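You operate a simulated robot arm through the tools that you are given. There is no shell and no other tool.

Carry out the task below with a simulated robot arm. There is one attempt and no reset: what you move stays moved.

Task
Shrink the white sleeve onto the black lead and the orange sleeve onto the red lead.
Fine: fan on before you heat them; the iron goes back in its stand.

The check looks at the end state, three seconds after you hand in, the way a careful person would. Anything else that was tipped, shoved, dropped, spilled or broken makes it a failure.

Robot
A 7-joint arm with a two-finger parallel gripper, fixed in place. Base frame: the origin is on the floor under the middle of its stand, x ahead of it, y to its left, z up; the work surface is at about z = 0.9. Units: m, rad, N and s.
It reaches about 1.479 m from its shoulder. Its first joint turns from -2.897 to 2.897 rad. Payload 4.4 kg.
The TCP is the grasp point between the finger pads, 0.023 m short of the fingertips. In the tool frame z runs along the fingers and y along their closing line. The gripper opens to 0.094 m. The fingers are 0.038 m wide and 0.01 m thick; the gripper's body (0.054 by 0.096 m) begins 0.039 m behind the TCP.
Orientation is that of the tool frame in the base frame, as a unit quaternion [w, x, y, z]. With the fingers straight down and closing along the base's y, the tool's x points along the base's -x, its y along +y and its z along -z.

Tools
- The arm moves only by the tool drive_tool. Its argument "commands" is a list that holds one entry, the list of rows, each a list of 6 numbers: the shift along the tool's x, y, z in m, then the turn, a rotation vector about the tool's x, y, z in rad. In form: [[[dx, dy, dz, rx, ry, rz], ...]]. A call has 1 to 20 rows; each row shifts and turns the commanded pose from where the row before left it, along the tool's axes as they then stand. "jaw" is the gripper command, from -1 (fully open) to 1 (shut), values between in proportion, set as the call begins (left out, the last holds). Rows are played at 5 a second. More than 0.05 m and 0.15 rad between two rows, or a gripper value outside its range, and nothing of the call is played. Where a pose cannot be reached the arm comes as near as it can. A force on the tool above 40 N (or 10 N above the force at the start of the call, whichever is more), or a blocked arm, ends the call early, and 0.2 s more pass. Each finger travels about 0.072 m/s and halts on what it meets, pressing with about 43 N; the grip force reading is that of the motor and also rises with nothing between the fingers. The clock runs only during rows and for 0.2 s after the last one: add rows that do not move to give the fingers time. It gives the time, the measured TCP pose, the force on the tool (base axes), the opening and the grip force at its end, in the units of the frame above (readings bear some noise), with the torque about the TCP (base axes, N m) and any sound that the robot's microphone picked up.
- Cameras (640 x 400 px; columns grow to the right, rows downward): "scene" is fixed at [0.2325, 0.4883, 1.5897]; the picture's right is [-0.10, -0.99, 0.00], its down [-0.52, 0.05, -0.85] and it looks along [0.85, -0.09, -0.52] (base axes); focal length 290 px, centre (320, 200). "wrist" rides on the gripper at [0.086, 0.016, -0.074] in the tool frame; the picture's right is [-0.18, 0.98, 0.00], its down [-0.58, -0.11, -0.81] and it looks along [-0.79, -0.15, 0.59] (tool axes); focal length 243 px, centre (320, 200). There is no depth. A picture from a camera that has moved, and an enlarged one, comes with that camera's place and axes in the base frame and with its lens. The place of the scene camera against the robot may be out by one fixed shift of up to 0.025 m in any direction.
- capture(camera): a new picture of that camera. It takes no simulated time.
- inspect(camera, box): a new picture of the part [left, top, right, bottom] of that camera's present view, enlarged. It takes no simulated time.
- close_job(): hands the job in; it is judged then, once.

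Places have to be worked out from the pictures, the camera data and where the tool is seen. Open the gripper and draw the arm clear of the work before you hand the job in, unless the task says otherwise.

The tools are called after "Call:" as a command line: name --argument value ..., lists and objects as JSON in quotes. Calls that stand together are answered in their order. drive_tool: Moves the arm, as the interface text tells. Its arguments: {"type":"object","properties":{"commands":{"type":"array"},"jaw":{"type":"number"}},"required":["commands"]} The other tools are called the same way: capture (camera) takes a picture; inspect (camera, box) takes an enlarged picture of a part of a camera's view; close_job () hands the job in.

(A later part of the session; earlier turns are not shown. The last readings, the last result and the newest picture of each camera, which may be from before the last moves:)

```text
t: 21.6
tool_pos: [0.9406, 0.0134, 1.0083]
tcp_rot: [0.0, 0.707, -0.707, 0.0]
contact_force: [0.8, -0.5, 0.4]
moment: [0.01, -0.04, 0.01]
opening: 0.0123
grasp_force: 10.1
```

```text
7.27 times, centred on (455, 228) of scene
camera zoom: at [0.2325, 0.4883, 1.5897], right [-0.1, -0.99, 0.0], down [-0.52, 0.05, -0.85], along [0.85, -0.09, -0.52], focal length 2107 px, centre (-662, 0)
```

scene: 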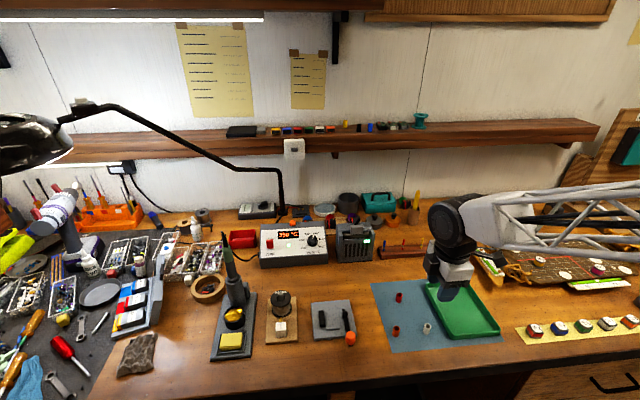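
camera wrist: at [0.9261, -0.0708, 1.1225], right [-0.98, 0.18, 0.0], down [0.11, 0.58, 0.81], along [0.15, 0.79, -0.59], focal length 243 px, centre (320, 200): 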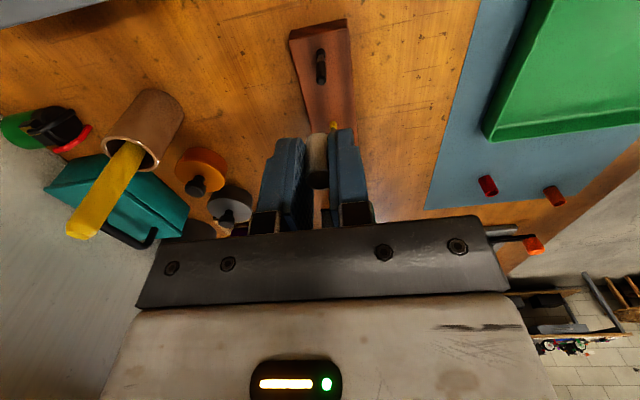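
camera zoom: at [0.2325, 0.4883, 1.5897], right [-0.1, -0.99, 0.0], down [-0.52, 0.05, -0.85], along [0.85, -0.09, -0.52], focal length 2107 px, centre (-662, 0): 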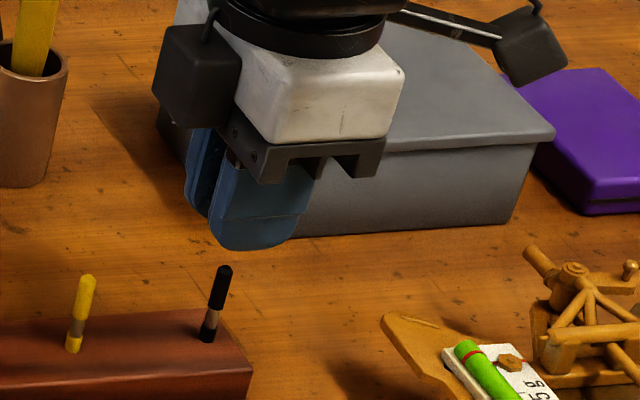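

The lead tip now lies on the tool axis within half a millimetre. I'll lower 4.5 cm in small rows, which should slide the sleeve partly over the lead.

Call:
drive_tool --commands '[[[0, 0, 0.01, 0, 0, 0], [0, 0, 0.01, 0, 0, 0], [0, 0, 0.01, 0, 0, 0], [0, 0, 0.01, 0, 0, 0], [0, 0, 0.005, 0, 0, 0], [0, 0, 0, 0, 0, 0]]]'

Call:
inspect --camera "wrist" --box '[280, 100, 360, 220]'

Call:
inspect --camera "scene" --box '[430, 200, 480, 255]'

```text
t: 23.0
tool_pos: [0.9402, 0.0125, 0.9633]
tcp_rot: [-0.001, 0.708, -0.707, 0.001]
contact_force: [0.0, -1.1, -0.2]
moment: [0.03, -0.04, -0.03]
opening: 0.0126
grasp_force: 18.0
```

```text
3.33 times, centred on (320, 160) of wrist
camera zoom: at [0.9244, -0.0727, 1.0385], right [-0.98, 0.18, 0.0], down [0.11, 0.58, 0.81], along [0.15, 0.79, -0.59], focal length 809 px, centre (320, 333)
```

zoom: 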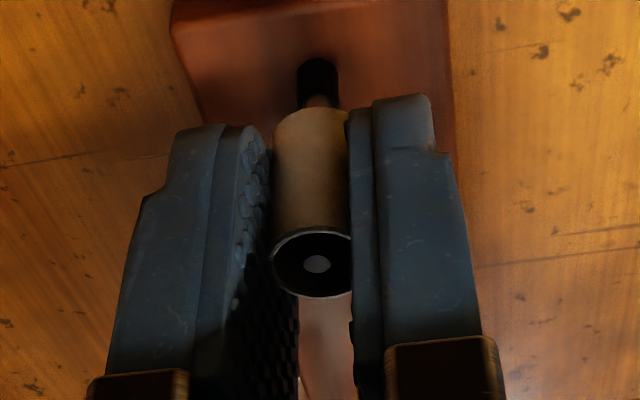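

```text
7.27 times, centred on (455, 228) of scene
camera zoom: at [0.2325, 0.4883, 1.5897], right [-0.1, -0.99, 0.0], down [-0.52, 0.05, -0.85], along [0.85, -0.09, -0.52], focal length 2107 px, centre (-662, 0)
```

zoom: 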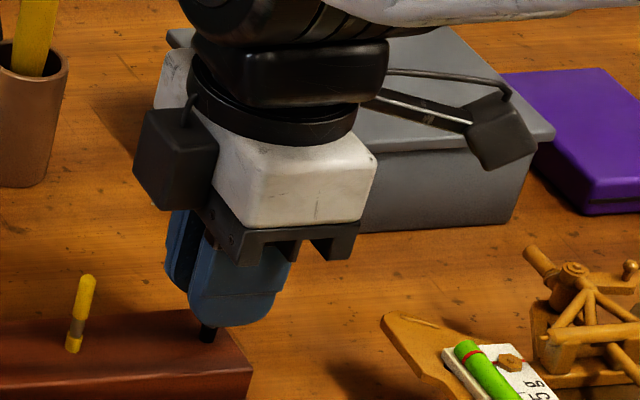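

The lead's tip is visible centred in the sleeve's bore and the force is near zero. I'll lower the last 1.7 cm gently to seat the sleeve on the block.

Call:
drive_tool --commands '[[[0, 0, 0.006, 0, 0, 0], [0, 0, 0.006, 0, 0, 0], [0, 0, 0.004, 0, 0, 0], [0, 0, 0, 0, 0, 0], [0, 0, 0, 0, 0, 0]]]'

Call:
inspect --camera "wrist" --box '[280, 100, 360, 220]'

Call:
inspect --camera "scene" --box '[430, 200, 480, 255]'

```text
t: 24.2
tool_pos: [0.9384, 0.0129, 0.9492]
tcp_rot: [0.0, -0.707, 0.707, -0.001]
contact_force: [-0.5, -3.5, -0.4]
moment: [-0.05, -0.03, 0.0]
opening: 0.0106
grasp_force: 43.9
```

```text
3.33 times, centred on (320, 160) of wrist
camera zoom: at [0.9239, -0.0724, 1.0234], right [-0.98, 0.18, 0.0], down [0.11, 0.58, 0.81], along [0.15, 0.79, -0.59], focal length 809 px, centre (320, 333)
```

zoom: 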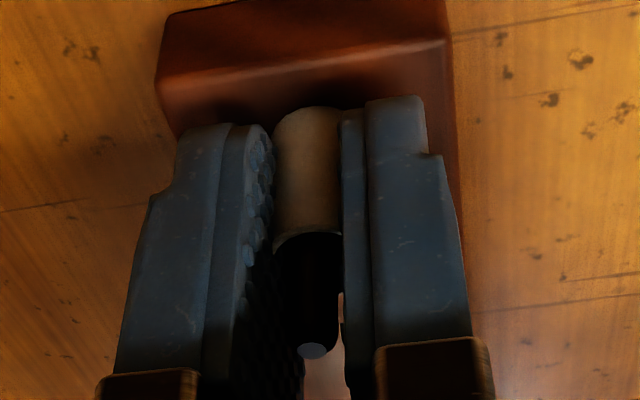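

```text
7.27 times, centred on (455, 228) of scene
camera zoom: at [0.2325, 0.4883, 1.5897], right [-0.1, -0.99, 0.0], down [-0.52, 0.05, -0.85], along [0.85, -0.09, -0.52], focal length 2107 px, centre (-662, 0)
```

zoom: 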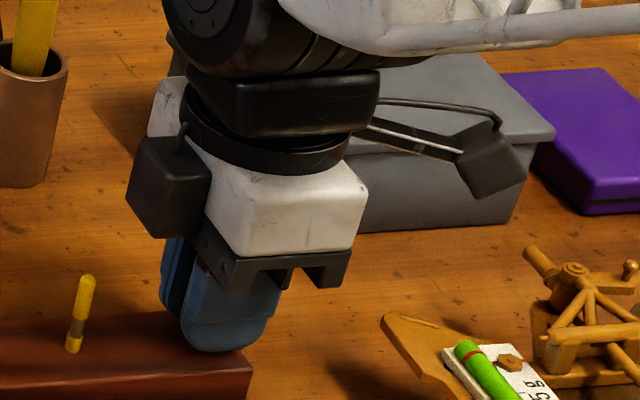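

The sleeve is down near the block with the lead standing out of its top. I'll open the jaw a little to let go, then look.

Call:
drive_tool --commands '[[[0, 0, 0, 0, 0, 0], [0, 0, 0, 0, 0, 0], [0, 0, 0, 0, 0, 0]]]' --jaw 0.3

Call:
inspect --camera "wrist" --box '[280, 100, 360, 220]'

```text
t: 25.0
tool_pos: [0.9389, 0.0129, 0.9487]
tcp_rot: [0.0, -0.707, 0.707, 0.001]
contact_force: [0.0, 0.0, -0.9]
moment: [0.05, 0.03, 0.0]
opening: 0.0332
grasp_force: 0.1
```

```text
3.33 times, centred on (320, 160) of wrist
camera zoom: at [0.9239, -0.0723, 1.0236], right [-0.98, 0.18, 0.0], down [0.11, 0.58, 0.81], along [0.15, 0.79, -0.59], focal length 809 px, centre (320, 333)
```

zoom: 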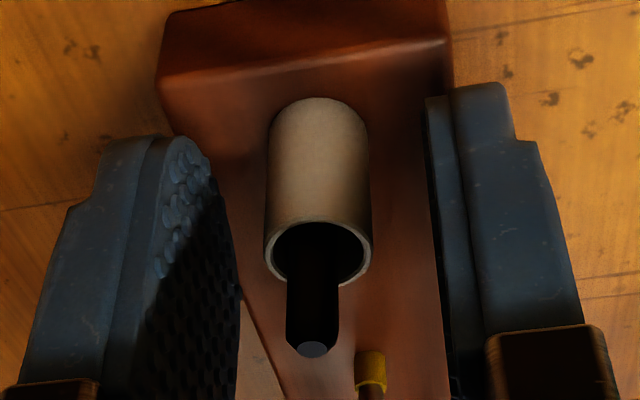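

The white sleeve now stands on the block around the black lead. I'll rise straight up and go above the orange sleeve, at about (0.648, 0.265).

Call:
drive_tool --commands '[[[0, 0, -0.02, 0, 0, 0], [0, 0, -0.04, 0, 0, 0], [0, 0, -0.045, 0, 0, 0], [-0.0315, 0.0364, 0, 0, 0, 0], [-0.0315, 0.0364, 0, 0, 0, 0], [-0.0315, 0.0364, 0, 0, 0, 0], [-0.0315, 0.0364, 0, 0, 0, 0], [-0.0315, 0.0364, 0, 0, 0, 0], [-0.0315, 0.0364, 0, 0, 0, 0], [-0.0315, 0.0364, 0, 0, 0, 0], [-0.0315, 0.0364, 0, 0, 0, 0], [0, 0, 0, 0, 0, 0], [0, 0, 0, 0, 0, 0]]]' --jaw 0.1

Call:
capture --camera "wrist"

Call:
inspect --camera "wrist" --box '[290, 15, 350, 75]'

Call:
inspect --camera "scene" --box '[370, 220, 490, 345]'

```text
t: 27.8
tool_pos: [0.6488, 0.2662, 1.052]
tcp_rot: [0.0, -0.707, 0.707, 0.0]
contact_force: [0.2, 0.3, -0.5]
moment: [0.01, -0.01, 0.01]
opening: 0.0422
grasp_force: 0.0
```

```text
taken
camera wrist: at [0.6338, 0.1809, 1.1272], right [-0.98, 0.18, 0.0], down [0.11, 0.58, 0.81], along [0.15, 0.79, -0.59], focal length 243 px, centre (320, 200)
```

wrist: 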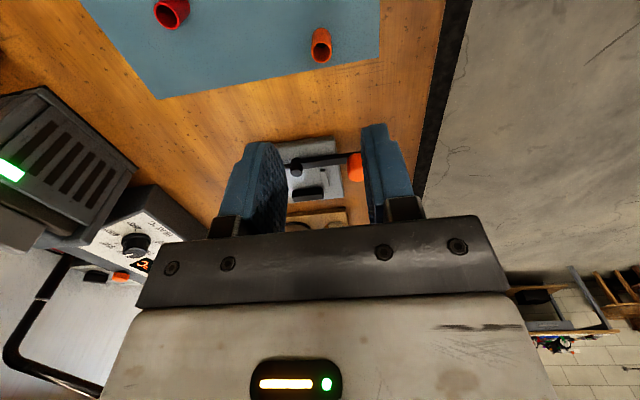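

```text
6.67 times, centred on (320, 45) of wrist
camera zoom: at [0.6338, 0.1809, 1.1272], right [-0.98, 0.18, 0.0], down [0.11, 0.58, 0.81], along [0.15, 0.79, -0.59], focal length 1618 px, centre (320, 1233)
```

zoom: 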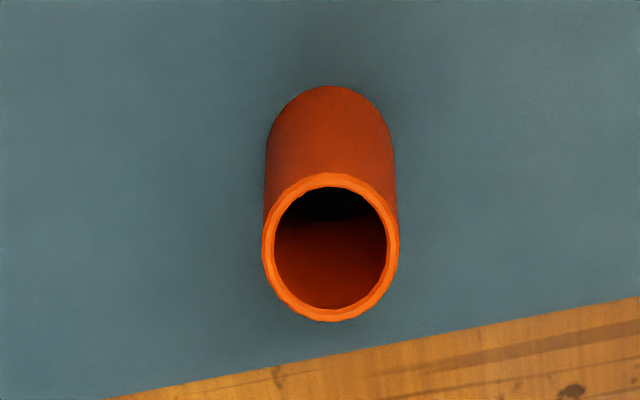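

```text
3.20 times, centred on (430, 282) of scene
camera zoom: at [0.2325, 0.4883, 1.5897], right [-0.1, -0.99, 0.0], down [-0.52, 0.05, -0.85], along [0.85, -0.09, -0.52], focal length 927 px, centre (-32, -64)
```

zoom: 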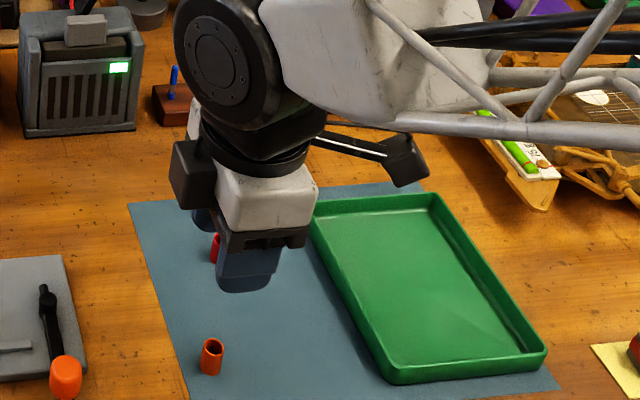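

The orange sleeve is about 4 mm toward −y and 2 mm toward −x of the axis. I'll correct, go down to z≈0.927 and grip it as I did the white one.

Call:
drive_tool --commands '[[[0.0042, 0.0021, 0, 0, 0, 0], [0, 0, 0.045, 0, 0, 0], [0, 0, 0.04, 0, 0, 0], [0, 0, 0.025, 0, 0, 0], [0, 0, 0.0155, 0, 0, 0], [0, 0, 0, 0, 0, 0]]]'

Call:
inspect --camera "wrist" --box '[280, 100, 360, 220]'

```text
t: 29.2
tool_pos: [0.6452, 0.261, 0.9253]
tcp_rot: [0.001, -0.707, 0.707, 0.0]
contact_force: [0.1, 0.1, -0.2]
moment: [0.04, -0.01, 0.0]
opening: 0.0423
grasp_force: 0.0
```

```text
3.33 times, centred on (320, 160) of wrist
camera zoom: at [0.6301, 0.1755, 1.0008], right [-0.98, 0.18, 0.0], down [0.11, 0.58, 0.81], along [0.15, 0.79, -0.59], focal length 809 px, centre (320, 333)
```

zoom: 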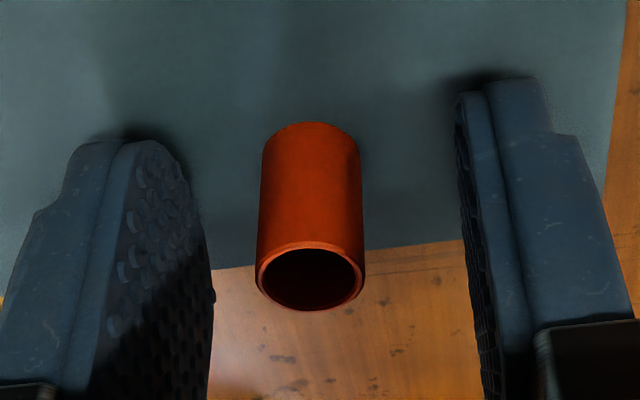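

The sleeve sits about 1.5 mm off centre between the fingers. I'll shift by that much, then close gently.

Call:
drive_tool --commands '[[[-0.001, -0.0015, 0, 0, 0, 0], [0, 0, 0, 0, 0, 0]]]'

Call:
drive_tool --commands '[[[0, 0, 0, 0, 0, 0], [0, 0, 0, 0, 0, 0], [0, 0, 0, 0, 0, 0]]]' --jaw 0.8

Call:
inspect --camera "wrist" --box '[280, 100, 360, 220]'

```text
t: 29.8
tool_pos: [0.6479, 0.2618, 0.9257]
tcp_rot: [0.001, 0.707, -0.707, 0.0]
contact_force: [0.4, -0.1, 0.4]
moment: [0.02, 0.0, -0.02]
opening: 0.0425
grasp_force: 0.1
```

```text
t: 30.6
tool_pos: [0.6481, 0.2612, 0.9259]
tcp_rot: [0.001, 0.707, -0.707, 0.001]
contact_force: [-0.6, -0.1, 2.3]
moment: [-0.04, 0.03, 0.06]
opening: 0.0125
grasp_force: 26.1
```

```text
3.33 times, centred on (320, 160) of wrist
camera zoom: at [0.6322, 0.1763, 1.0008], right [-0.98, 0.18, 0.0], down [0.11, 0.58, 0.81], along [0.15, 0.79, -0.59], focal length 809 px, centre (320, 333)
```

zoom: 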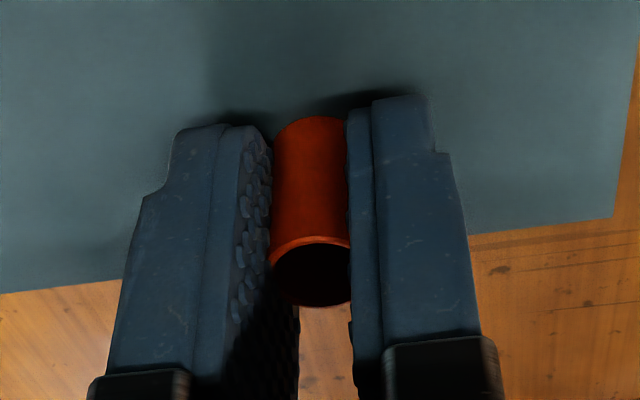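

The orange sleeve is gripped and centred. I'll lift it and carry it above the red lead, at about (0.943, 0.143).

Call:
drive_tool --commands '[[[0, 0, -0.02, 0, 0, 0], [0, 0, -0.05, 0, 0, 0], [0, 0, -0.05, 0, 0, 0], [0.0148, -0.0369, 0, 0, 0, 0], [0.0148, -0.0369, 0, 0, 0, 0], [0.0148, -0.0369, 0, 0, 0, 0], [0.0148, -0.0369, 0, 0, 0, 0], [0.0148, -0.0369, 0, 0, 0, 0], [0.0148, -0.0369, 0, 0, 0, 0], [0.0148, -0.0369, 0, 0, 0, 0], [0.0148, -0.0369, 0, 0, 0, 0], [0, 0, 0.02, 0, 0, 0], [0, 0, 0.017, 0, 0, 0], [0, 0, 0, 0, 0, 0], [0, 0, 0, 0, 0, 0]]]'

Call:
capture --camera "wrist"

Call:
inspect --camera "wrist" --box '[290, 80, 350, 180]'

Call:
inspect --camera "scene" --box '[370, 190, 480, 265]'

```text
t: 33.8
tool_pos: [0.9444, 0.143, 1.0094]
tcp_rot: [0.0, -0.707, 0.708, 0.0]
contact_force: [0.4, -0.2, 0.3]
moment: [0.02, 0.03, -0.01]
opening: 0.0118
grasp_force: 33.4
```

```text
taken
camera wrist: at [0.9294, 0.0579, 1.0832], right [-0.98, 0.18, 0.0], down [0.11, 0.58, 0.81], along [0.15, 0.79, -0.59], focal length 243 px, centre (320, 200)
```

wrist: 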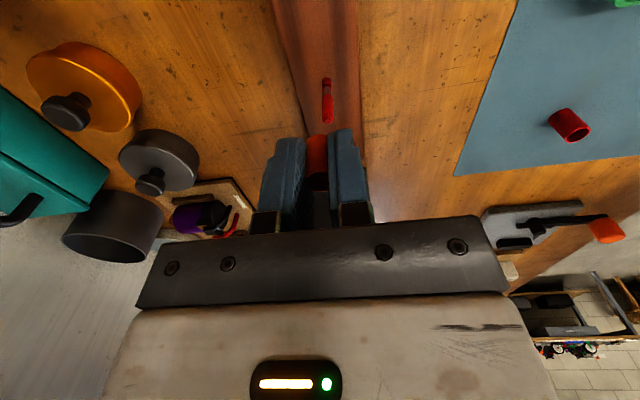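

```text
4.00 times, centred on (320, 130) of wrist
camera zoom: at [0.9294, 0.0579, 1.0832], right [-0.98, 0.18, 0.0], down [0.11, 0.58, 0.81], along [0.15, 0.79, -0.59], focal length 970 px, centre (320, 480)
```

zoom: 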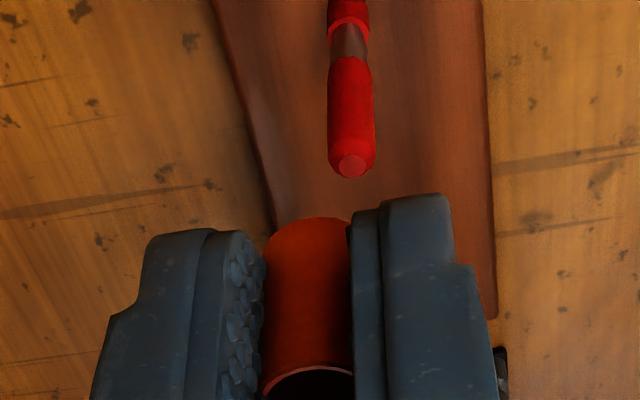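

```text
5.33 times, centred on (425, 228) of scene
camera zoom: at [0.2325, 0.4883, 1.5897], right [-0.1, -0.99, 0.0], down [-0.52, 0.05, -0.85], along [0.85, -0.09, -0.52], focal length 1545 px, centre (-240, 53)
```

zoom: 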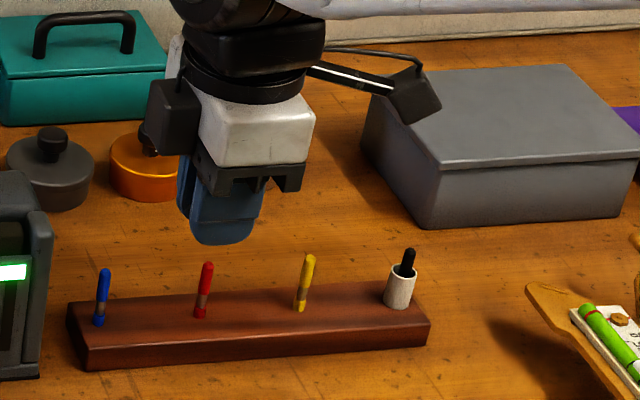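

The white sleeve stands well on the black lead. The red lead's tip is aligned in y but 4.7 mm off toward −x, so I'll shift by that and check.

Call:
drive_tool --commands '[[[0.0003, 0.0047, 0, 0, 0, 0], [0, 0, 0, 0, 0, 0], [0, 0, 0, 0, 0, 0]]]'

Call:
inspect --camera "wrist" --box '[290, 80, 350, 180]'

```text
t: 34.6
tool_pos: [0.9398, 0.1449, 1.009]
tcp_rot: [-0.001, 0.707, -0.707, 0.0]
contact_force: [0.5, -0.3, 0.3]
moment: [-0.03, -0.02, -0.02]
opening: 0.0123
grasp_force: 17.9
```

```text
4.00 times, centred on (320, 130) of wrist
camera zoom: at [0.924, 0.0578, 1.084], right [-0.98, 0.18, 0.0], down [0.11, 0.58, 0.81], along [0.15, 0.79, -0.59], focal length 970 px, centre (320, 480)
```

zoom: 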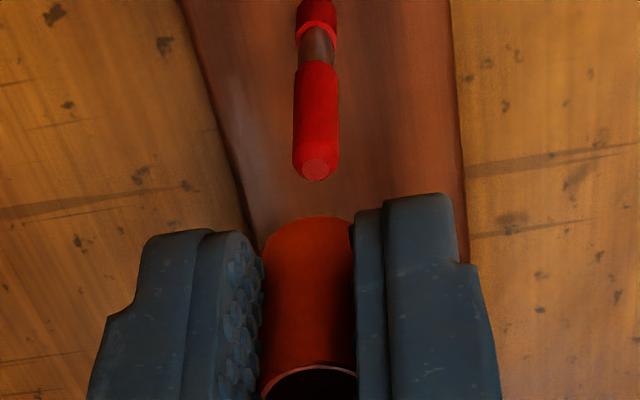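

The tip is now on axis within a millimetre. I'll lower 4.5 cm so the sleeve slides over the red lead.

Call:
drive_tool --commands '[[[0, -0.0005, 0.01, 0, 0, 0], [0, 0, 0.01, 0, 0, 0], [0, 0, 0.01, 0, 0, 0], [0, 0, 0.01, 0, 0, 0], [0, 0, 0.005, 0, 0, 0], [0, 0, 0, 0, 0, 0]]]'

Call:
inspect --camera "wrist" --box '[280, 100, 360, 220]'

```text
t: 36.0
tool_pos: [0.9395, 0.1441, 0.9652]
tcp_rot: [0.0, 0.707, -0.707, 0.0]
contact_force: [-0.1, 0.3, 0.2]
moment: [0.0, -0.04, 0.02]
opening: 0.0124
grasp_force: 26.1
```

```text
3.33 times, centred on (320, 160) of wrist
camera zoom: at [0.9236, 0.0583, 1.0395], right [-0.98, 0.18, 0.0], down [0.11, 0.58, 0.81], along [0.15, 0.79, -0.59], focal length 809 px, centre (320, 333)
```

zoom: 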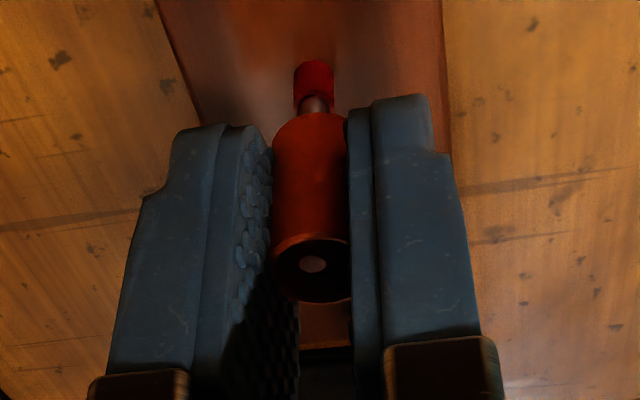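

The lead's tip shows centred inside the bore with no contact force. I'll lower it the rest of the way onto the block.

Call:
drive_tool --commands '[[[0, 0, 0.006, 0, 0, 0], [0, 0, 0.006, 0, 0, 0], [0, 0, 0.005, 0, 0, 0], [0, 0, 0, 0, 0, 0]]]'

Call:
drive_tool --commands '[[[0, 0, 0, 0, 0, 0], [0, 0, 0, 0, 0, 0], [0, 0, 0, 0, 0, 0]]]' --jaw 0.3

Call:
inspect --camera "wrist" --box '[280, 100, 360, 220]'

```text
t: 37.0
tool_pos: [0.9394, 0.1443, 0.9487]
tcp_rot: [0.0, 0.708, -0.707, 0.0]
contact_force: [-1.0, -0.8, 0.5]
moment: [0.01, -0.01, 0.0]
opening: 0.012
grasp_force: 33.8
```

```text
t: 37.8
tool_pos: [0.9392, 0.1437, 0.9482]
tcp_rot: [0.0, -0.707, 0.707, 0.0]
contact_force: [-0.8, 1.1, 0.5]
moment: [0.0, 0.0, 0.02]
opening: 0.0331
grasp_force: 0.0
```

```text
3.33 times, centred on (320, 160) of wrist
camera zoom: at [0.9242, 0.0581, 1.0228], right [-0.98, 0.18, 0.0], down [0.11, 0.58, 0.81], along [0.15, 0.79, -0.59], focal length 809 px, centre (320, 333)
```

zoom: 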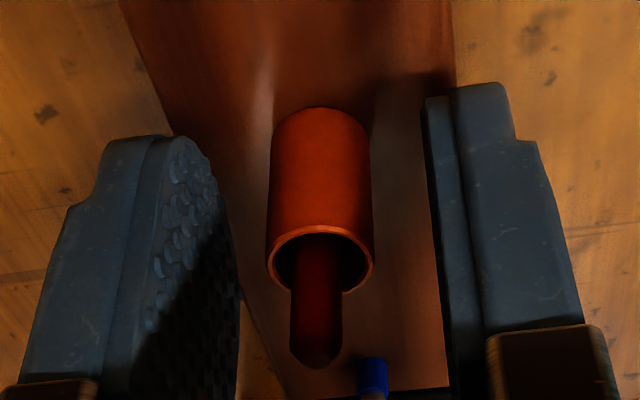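

Both sleeves are on their leads. I'll rise clear and move back to open space, where I'll turn the hand so it can grasp the upright iron horizontally with the wrist camera on top.

Call:
drive_tool --commands '[[[0, 0, -0.02, 0, 0, 0], [0, 0, -0.045, 0, 0, 0], [0, 0, -0.045, 0, 0, 0], [0, 0, -0.045, 0, 0, 0], [0, 0, -0.045, 0, 0, 0], [0, 0, -0.045, 0, 0, 0], [-0.029, 0.04, 0, 0, 0, 0], [-0.029, 0.04, 0, 0, 0, 0], [-0.029, 0.04, 0, 0, 0, 0], [-0.029, 0.04, 0, 0, 0, 0], [-0.029, 0.04, 0, 0, 0, 0], [-0.029, 0.04, 0, 0, 0, 0], [-0.029, 0.04, 0, 0, 0, 0], [0, 0, 0, 0, 0, 0]]]'

Call:
inspect --camera "scene" --box '[370, 220, 480, 275]'

Call:
capture --camera "scene"

```text
t: 40.8
tool_pos: [0.6577, 0.3484, 1.1923]
tcp_rot: [0.0, 0.707, -0.707, 0.0]
contact_force: [0.4, -0.2, -0.4]
moment: [0.0, -0.01, 0.02]
opening: 0.033
grasp_force: 0.1
```

```text
5.82 times, centred on (425, 248) of scene
camera zoom: at [0.2325, 0.4883, 1.5897], right [-0.1, -0.99, 0.0], down [-0.52, 0.05, -0.85], along [0.85, -0.09, -0.52], focal length 1685 px, centre (-291, -76)
```

zoom: 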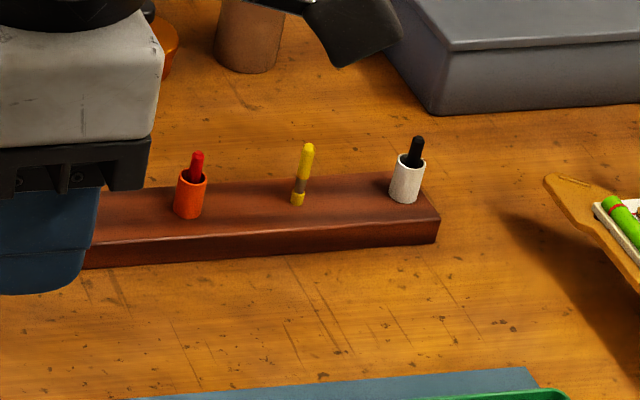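

```text
taken
```

scene: 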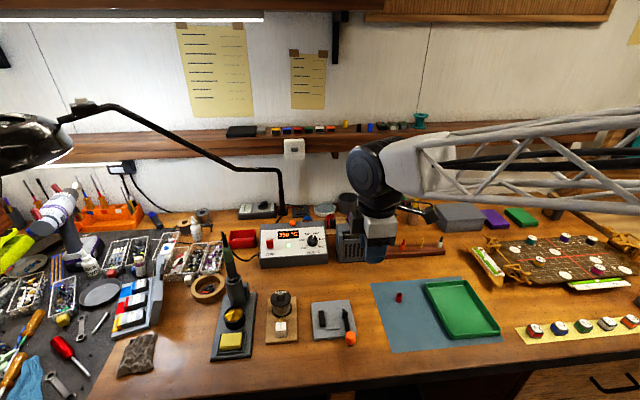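

Both sleeves sit properly. Now I'll turn the hand another quarter turn in this open space.

Call:
drive_tool --commands '[[[0, 0, -0.03, 0, 0, -0.1428], [0, 0, -0.03, 0, 0, -0.1428], [0, 0, 0, 0, 0, -0.1428], [0, 0, 0, 0, 0, -0.1428], [0, 0, 0, 0, 0, -0.1428], [0, 0, 0, 0, 0, -0.1428], [0, 0, 0, 0, 0, -0.1428], [0, 0, 0, 0, 0, -0.1428], [0, 0, 0, 0, 0, -0.1428], [0, 0, 0, 0, 0, -0.1428], [0, 0, 0, 0, 0, -0.1428], [0, 0, 0, 0, 0, 0]]]'

Call:
capture --camera "wrist"

```text
t: 43.4
tool_pos: [0.6588, 0.3468, 1.2532]
tcp_rot: [-0.001, 1.0, 0.0, 0.0]
contact_force: [0.2, 0.3, 0.0]
moment: [-0.01, -0.04, 0.0]
opening: 0.0329
grasp_force: 0.0
```

```text
taken
camera wrist: at [0.7465, 0.3312, 1.3274], right [-0.18, -0.98, 0.0], down [-0.58, 0.11, 0.81], along [-0.79, 0.15, -0.59], focal length 243 px, centre (320, 200)
```

wrist: 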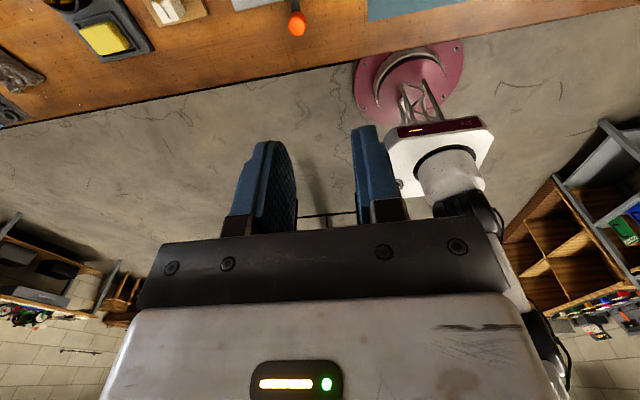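

The half-turned orientation is reachable. Now I'll tilt the fingers up toward +x in steps, starting halfway.

Call:
drive_tool --commands '[[[0, 0, 0, 0, 0.1428, 0], [0, 0, 0, 0, 0.1428, 0], [0, 0, 0, 0, 0.1428, 0], [0, 0, 0, 0, 0.1428, 0], [0, 0, 0, 0, 0.1428, 0], [0, 0, 0, 0, 0, 0]]]'

Call:
capture --camera "scene"

Call:
capture --camera "wrist"

```text
t: 44.8
tool_pos: [0.6603, 0.3461, 1.2532]
tcp_rot: [0.0, 0.937, -0.001, 0.35]
contact_force: [-0.2, -0.4, 0.5]
moment: [0.01, 0.0, 0.01]
opening: 0.0329
grasp_force: 0.1
```

```text
taken
```

scene: 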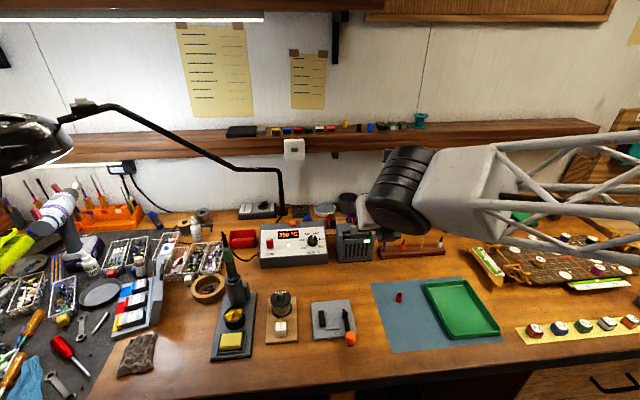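

```text
taken
camera wrist: at [0.6769, 0.3314, 1.366], right [-0.14, -0.98, -0.12], down [-0.97, 0.11, 0.23], along [-0.21, 0.15, -0.97], focal length 243 px, centre (320, 200)
```

wrist: 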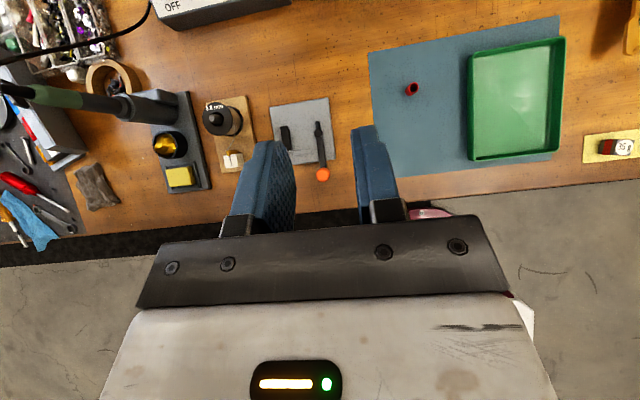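

The tilt works and gives a good overhead view of the iron's stand. I'll finish tilting to horizontal and move left, stopping short of the iron for a look.

Call:
drive_tool --commands '[[[0, 0, 0, 0, 0.1428, 0], [0, 0, 0, 0, 0.1428, 0], [0, 0, 0, 0, 0.1428, 0], [0, 0, 0, 0, 0.1428, 0], [0, 0, 0, 0, 0.1428, 0], [0, 0, 0, 0, 0.1428, 0], [-0.01, -0.04, 0, 0, 0, 0], [-0.01, -0.04, 0, 0, 0, 0], [-0.01, -0.04, 0, 0, 0, 0], [-0.01, -0.04, 0, 0, 0, 0], [-0.01, -0.04, 0, 0, 0, 0], [0, 0, 0, 0, 0, 0]]]' --jaw -0.4

Call:
capture --camera "wrist"

Call:
capture --camera "scene"

```text
t: 47.4
tool_pos: [0.6612, 0.5447, 1.201]
tcp_rot: [0.0, 0.707, 0.0, 0.707]
contact_force: [-0.2, -0.3, -0.6]
moment: [0.02, -0.02, 0.0]
opening: 0.0659
grasp_force: 0.0
```

```text
taken
camera wrist: at [0.5865, 0.5302, 1.2876], right [0.0, -0.98, -0.18], down [-0.81, 0.11, -0.58], along [0.59, 0.15, -0.79], focal length 243 px, centre (320, 200)
```

wrist: 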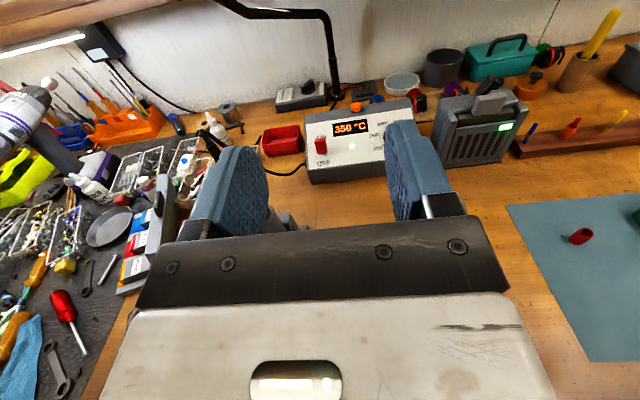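

```text
taken
```

scene: 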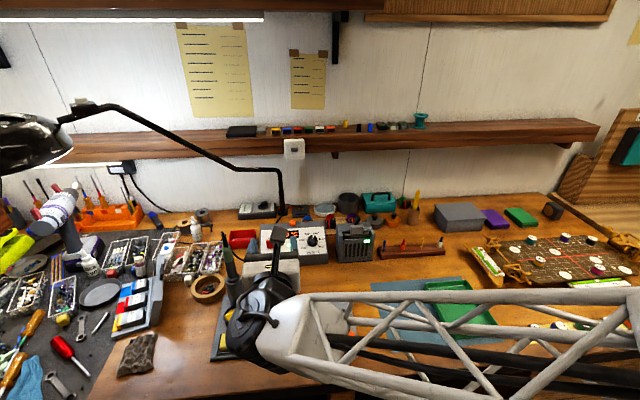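

The hand is level with the fingers pointing to +x. I'll shift left until the iron lies ahead between the fingers, still short of it and above it.

Call:
drive_tool --commands '[[[0, -0.0433, 0, 0, 0, 0], [0, -0.0433, 0, 0, 0, 0], [0, -0.0433, 0, 0, 0, 0], [-0.03, 0, 0, 0, 0, 0], [0, 0, 0, 0, 0, 0]]]'

Call:
capture --camera "wrist"

Call:
inspect --camera "scene" --box '[180, 220, 320, 370]'

```text
t: 48.6
tool_pos: [0.6574, 0.6765, 1.1717]
tcp_rot: [0.001, 0.707, -0.001, 0.708]
contact_force: [0.3, 0.5, -0.3]
moment: [0.01, 0.02, 0.0]
opening: 0.0655
grasp_force: 0.0
```

```text
taken
camera wrist: at [0.5837, 0.6625, 1.2587], right [0.0, -0.98, -0.18], down [-0.81, 0.11, -0.58], along [0.59, 0.15, -0.79], focal length 243 px, centre (320, 200)
```

wrist: 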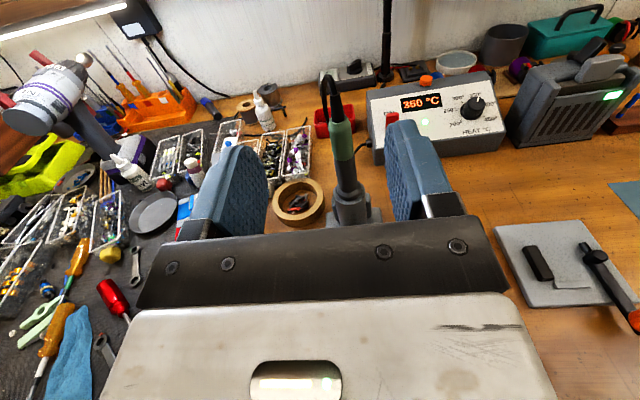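

```text
2.67 times, centred on (250, 295) of scene
camera zoom: at [0.2325, 0.4883, 1.5897], right [-0.1, -0.99, 0.0], down [-0.52, 0.05, -0.85], along [0.85, -0.09, -0.52], focal length 772 px, centre (507, -53)
```

zoom: 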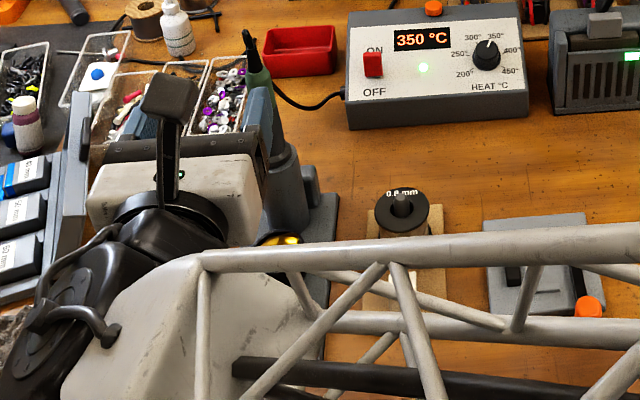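

The iron shows clearly between the fingers with its cable curling from the top. I'll enlarge it to locate its grip section.

Call:
inspect --camera "wrist" --box '[270, 60, 410, 235]'

Call:
inspect --camera "scene" --box '[215, 225, 275, 310]'

```text
2.29 times, centred on (340, 148) of wrist
camera zoom: at [0.5837, 0.6625, 1.2587], right [0.0, -0.98, -0.18], down [-0.81, 0.11, -0.58], along [0.59, 0.15, -0.79], focal length 555 px, centre (274, 320)
```

zoom: 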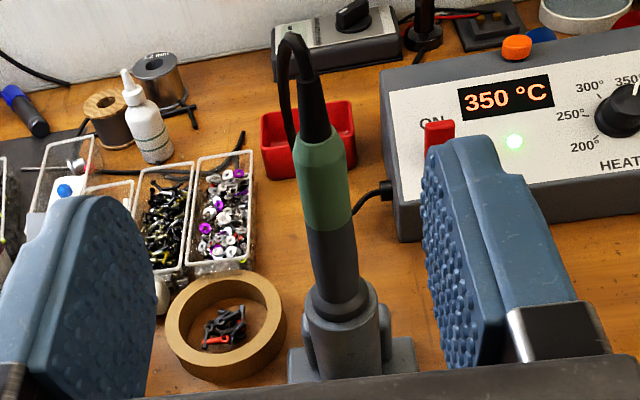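

```text
4.71 times, centred on (245, 268) of scene
camera zoom: at [0.2325, 0.4883, 1.5897], right [-0.1, -0.99, 0.0], down [-0.52, 0.05, -0.85], along [0.85, -0.09, -0.52], focal length 1363 px, centre (673, -118)
```

zoom: 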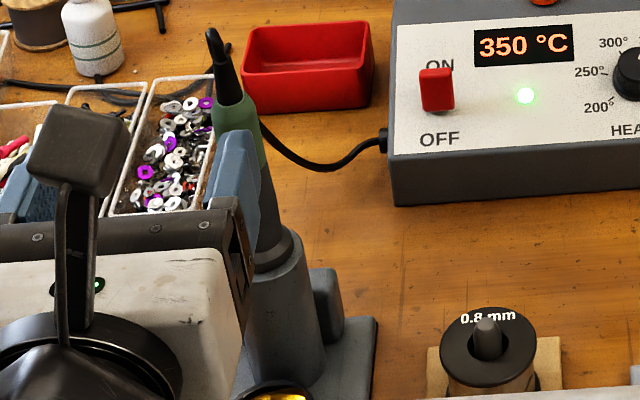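

I put the iron's axis at about (0.779, 0.672), vertical, with the green grip from z≈1.067 to 1.113. I'll lower to z≈1.088, still 10 cm short of it, and align y.

Call:
drive_tool --commands '[[[-0.028, 0.002, 0, 0, 0, 0], [-0.028, 0.002, 0, 0, 0, 0], [-0.028, 0.002, 0, 0, 0, 0], [0, 0, 0.03, 0, 0, 0], [0, 0, 0, 0, 0, 0], [0, 0, 0, 0, 0, 0]]]'

Call:
capture --camera "wrist"

Call:
inspect --camera "wrist" --box '[270, 20, 410, 235]'

Call:
capture --camera "scene"

```text
t: 50.0
tool_pos: [0.6889, 0.6683, 1.0883]
tcp_rot: [0.001, 0.707, -0.001, 0.707]
contact_force: [0.5, 0.0, -0.6]
moment: [0.02, 0.0, 0.0]
opening: 0.0657
grasp_force: 0.1
```

```text
taken
camera wrist: at [0.6145, 0.6533, 1.1753], right [0.0, -0.98, -0.18], down [-0.81, 0.11, -0.58], along [0.59, 0.15, -0.79], focal length 243 px, centre (320, 200)
```

wrist: 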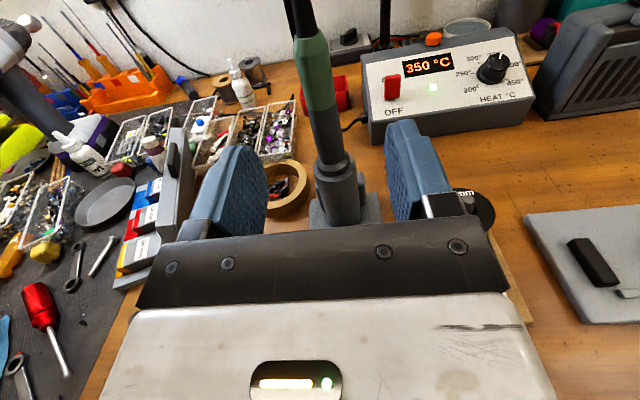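

```text
1.86 times, centred on (340, 128) of wrist
camera zoom: at [0.6145, 0.6533, 1.1753], right [0.0, -0.98, -0.18], down [-0.81, 0.11, -0.58], along [0.59, 0.15, -0.79], focal length 451 px, centre (283, 335)
```

zoom: 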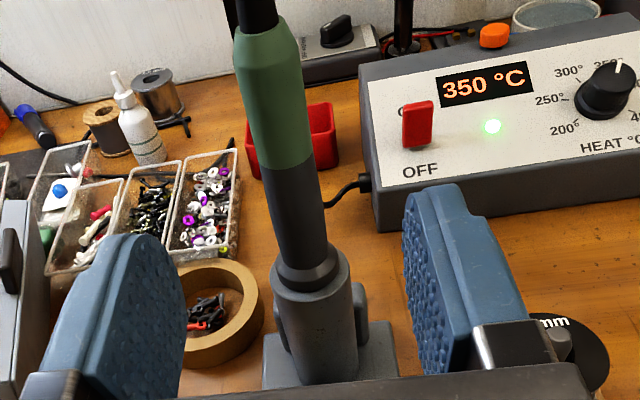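

```text
taken
```

scene: 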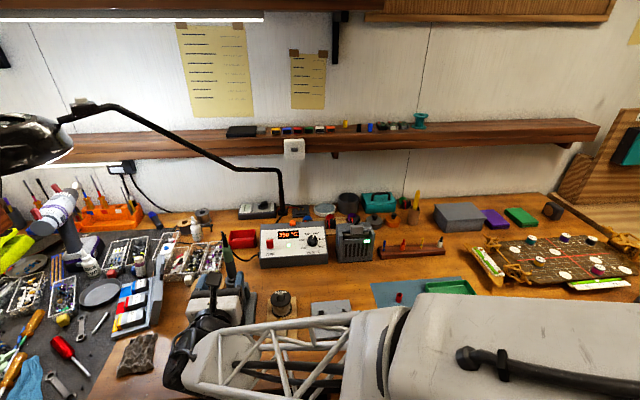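

The iron's axis is at y≈0.671, about 1.5 mm from the hand's centre line, and 9 cm ahead. I'll move straight in with the jaw open.

Call:
drive_tool --commands '[[[0, -0.0015, 0.03, 0, 0, 0], [0, 0, 0.03, 0, 0, 0], [0, 0, 0.02, 0, 0, 0], [0, 0, 0.009, 0, 0, 0], [0, 0, 0, 0, 0, 0]]]'

Call:
capture --camera "wrist"

Call:
capture --camera "scene"

```text
t: 51.2
tool_pos: [0.7783, 0.6715, 1.0891]
tcp_rot: [0.0, 0.707, 0.0, 0.707]
contact_force: [-0.1, -0.7, 0.3]
moment: [-0.02, 0.02, 0.03]
opening: 0.0659
grasp_force: 0.0
```

```text
taken
camera wrist: at [0.7048, 0.6561, 1.1761], right [0.0, -0.98, -0.18], down [-0.81, 0.11, -0.58], along [0.59, 0.15, -0.79], focal length 243 px, centre (320, 200)
```

wrist: 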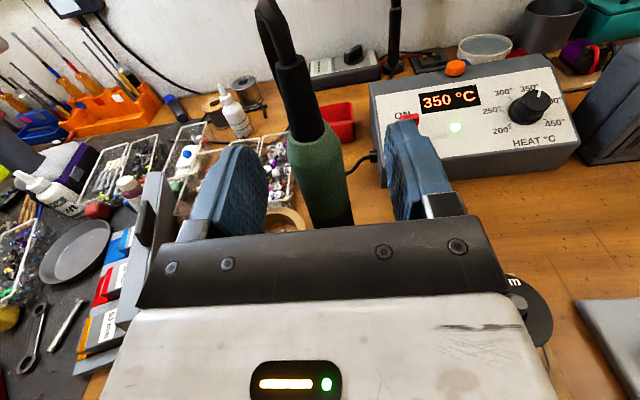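

```text
taken
```

scene: 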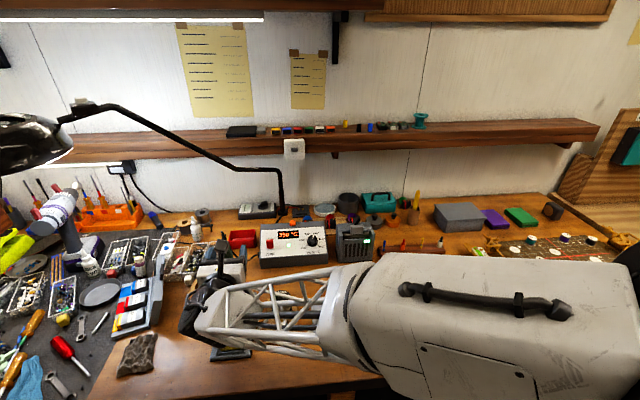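

The green grip is centred between the fingers. I'll close firmly on it.

Call:
drive_tool --commands '[[[0, 0, 0, 0, 0, 0], [0, 0, 0, 0, 0, 0], [0, 0, 0, 0, 0, 0], [0, 0, 0, 0, 0, 0]]]' --jaw 1

Call:
capture --camera "wrist"

```text
t: 52.2
tool_pos: [0.7782, 0.6719, 1.0899]
tcp_rot: [0.0, 0.707, 0.0, 0.707]
contact_force: [-0.7, -2.5, -0.8]
moment: [-0.31, 0.06, -0.01]
opening: 0.0149
grasp_force: 42.2
```

```text
taken
camera wrist: at [0.7047, 0.6561, 1.1761], right [0.0, -0.98, -0.18], down [-0.81, 0.11, -0.58], along [0.59, 0.15, -0.79], focal length 243 px, centre (320, 200)
```

wrist: 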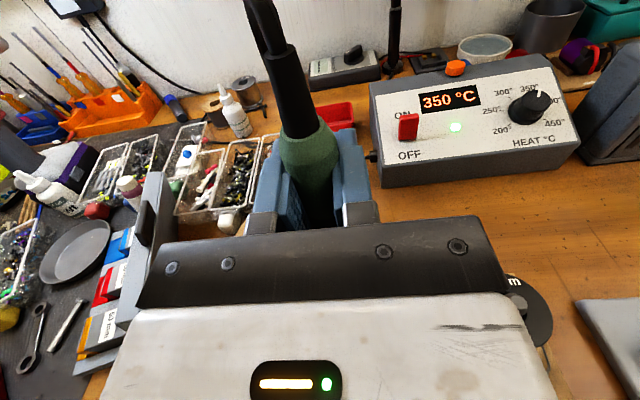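

The iron is gripped. I'll lift it straight up about 13 cm slowly to clear the holder.

Call:
drive_tool --commands '[[[0.015, 0, 0, 0, 0, 0], [0.02, 0, 0, 0, 0, 0], [0.025, 0, 0, 0, 0, 0], [0.025, 0, 0, 0, 0, 0], [0.025, 0, 0, 0, 0, 0], [0.025, 0, 0, 0, 0, 0], [0, 0, 0, 0, 0, 0]]]'

Call:
capture --camera "wrist"

Call:
capture --camera "scene"

Call:
inspect --camera "scene" --box '[180, 180, 290, 300]'

```text
t: 53.8
tool_pos: [0.7764, 0.6712, 1.223]
tcp_rot: [0.001, 0.707, -0.001, 0.707]
contact_force: [-0.6, -0.5, -1.4]
moment: [-0.02, -0.02, 0.01]
opening: 0.0217
grasp_force: 43.0
```

```text
taken
camera wrist: at [0.7027, 0.6559, 1.3101], right [0.0, -0.98, -0.18], down [-0.81, 0.11, -0.58], along [0.59, 0.15, -0.79], focal length 243 px, centre (320, 200)
```

wrist: 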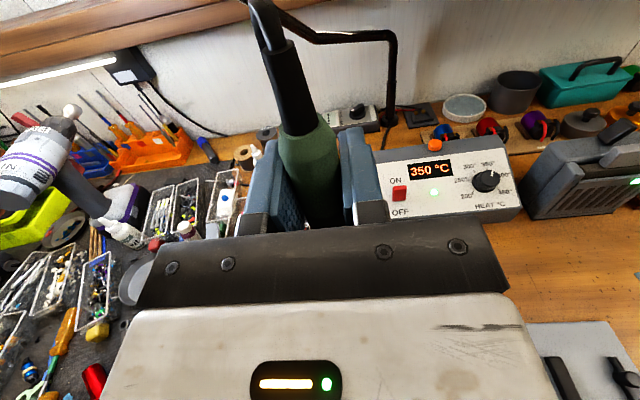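

```text
taken
```

scene: 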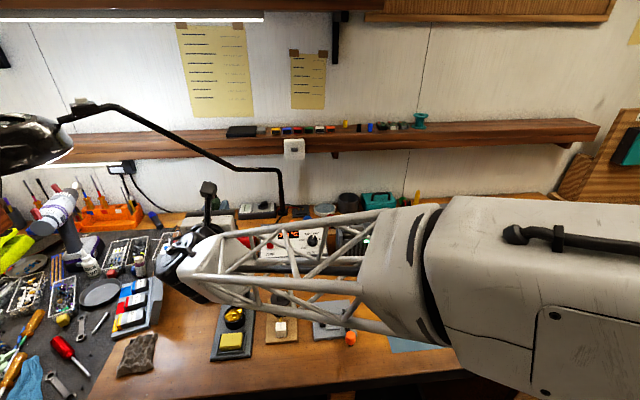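

```text
3.33 times, centred on (235, 240) of scene
camera zoom: at [0.2325, 0.4883, 1.5897], right [-0.1, -0.99, 0.0], down [-0.52, 0.05, -0.85], along [0.85, -0.09, -0.52], focal length 966 px, centre (603, 67)
```

zoom: 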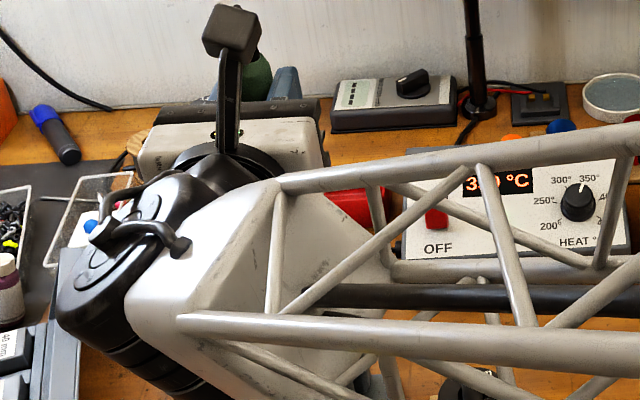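

The iron came out of the holder and is held steadily. I'll carry it sideways at this height toward the leads, where the scene camera can see its tip.

Call:
drive_tool --commands '[[[0, 0.0438, 0, 0, 0, 0], [0, 0.0438, 0, 0, 0, 0], [0, 0.0438, 0, 0, 0, 0], [0, 0.0438, 0, 0, 0, 0], [0, 0.0438, 0, 0, 0, 0], [0, 0.0438, 0, 0, 0, 0], [0, 0.0438, 0, 0, 0, 0], [0, 0.0438, 0, 0, 0, 0], [0, 0.0438, 0, 0, 0, 0], [0, 0.0438, 0, 0, 0, 0], [0, 0.0438, 0, 0, 0, 0], [0, 0.0438, 0, 0, 0, 0], [0, 0, 0, 0, 0, 0]]]'

Call:
capture --camera "scene"

Call:
capture --camera "wrist"

```text
t: 56.6
tool_pos: [0.7801, 0.1465, 1.223]
tcp_rot: [0.001, 0.707, -0.001, 0.707]
contact_force: [-0.4, 0.0, -0.7]
moment: [-0.04, 0.02, 0.03]
opening: 0.0217
grasp_force: 43.1
```

```text
taken
```

scene: 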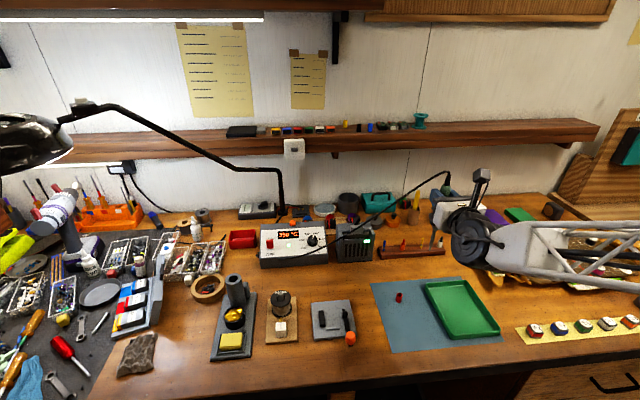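

```text
taken
camera wrist: at [0.7064, 0.1311, 1.3087], right [0.0, -0.98, -0.18], down [-0.81, 0.11, -0.58], along [0.59, 0.15, -0.79], focal length 243 px, centre (320, 200)
```

wrist: 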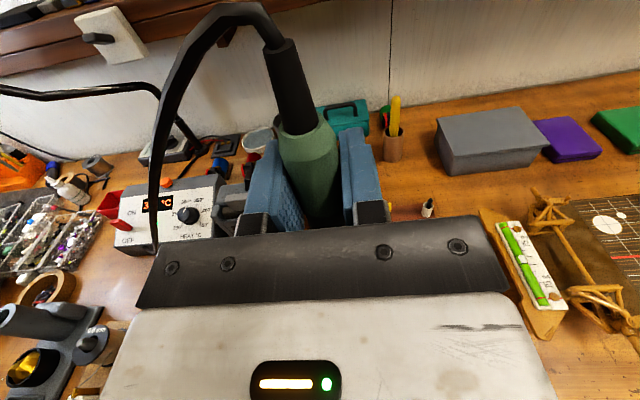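

Call:
inspect --camera "scene" --box '[380, 150, 510, 290]'

Call:
inspect --camera "wrist" --box '[220, 80, 440, 240]'

Call:
inspect --camera "scene" --box '[200, 260, 270, 370]'

```text
2.86 times, centred on (445, 220) of scene
camera zoom: at [0.2325, 0.4883, 1.5897], right [-0.1, -0.99, 0.0], down [-0.52, 0.05, -0.85], along [0.85, -0.09, -0.52], focal length 828 px, centre (-37, 143)
```

zoom: 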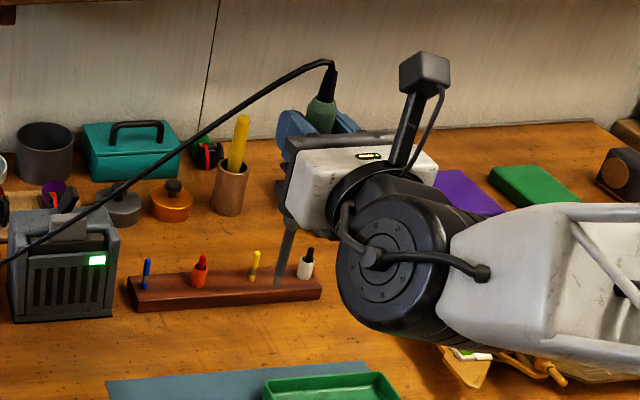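

```text
2.50 times, centred on (330, 160) of wrist
camera zoom: at [0.7064, 0.1311, 1.3087], right [0.0, -0.98, -0.18], down [-0.81, 0.11, -0.58], along [0.59, 0.15, -0.79], focal length 606 px, centre (295, 300)
```

zoom: 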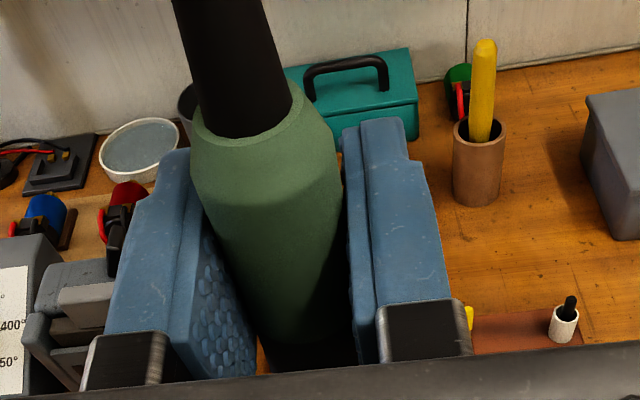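

```text
3.64 times, centred on (235, 315) of scene
camera zoom: at [0.2325, 0.4883, 1.5897], right [-0.1, -0.99, 0.0], down [-0.52, 0.05, -0.85], along [0.85, -0.09, -0.52], focal length 1053 px, centre (629, -218)
```

zoom: 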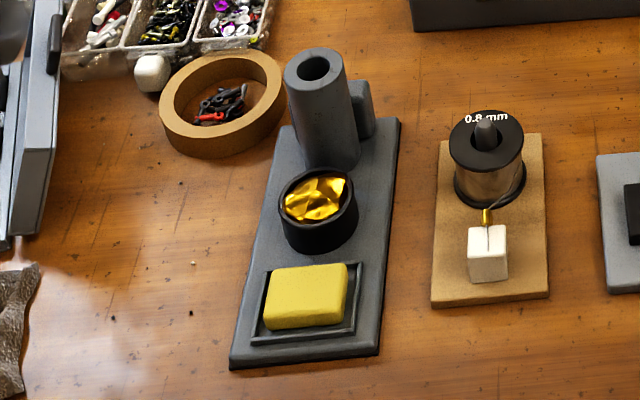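

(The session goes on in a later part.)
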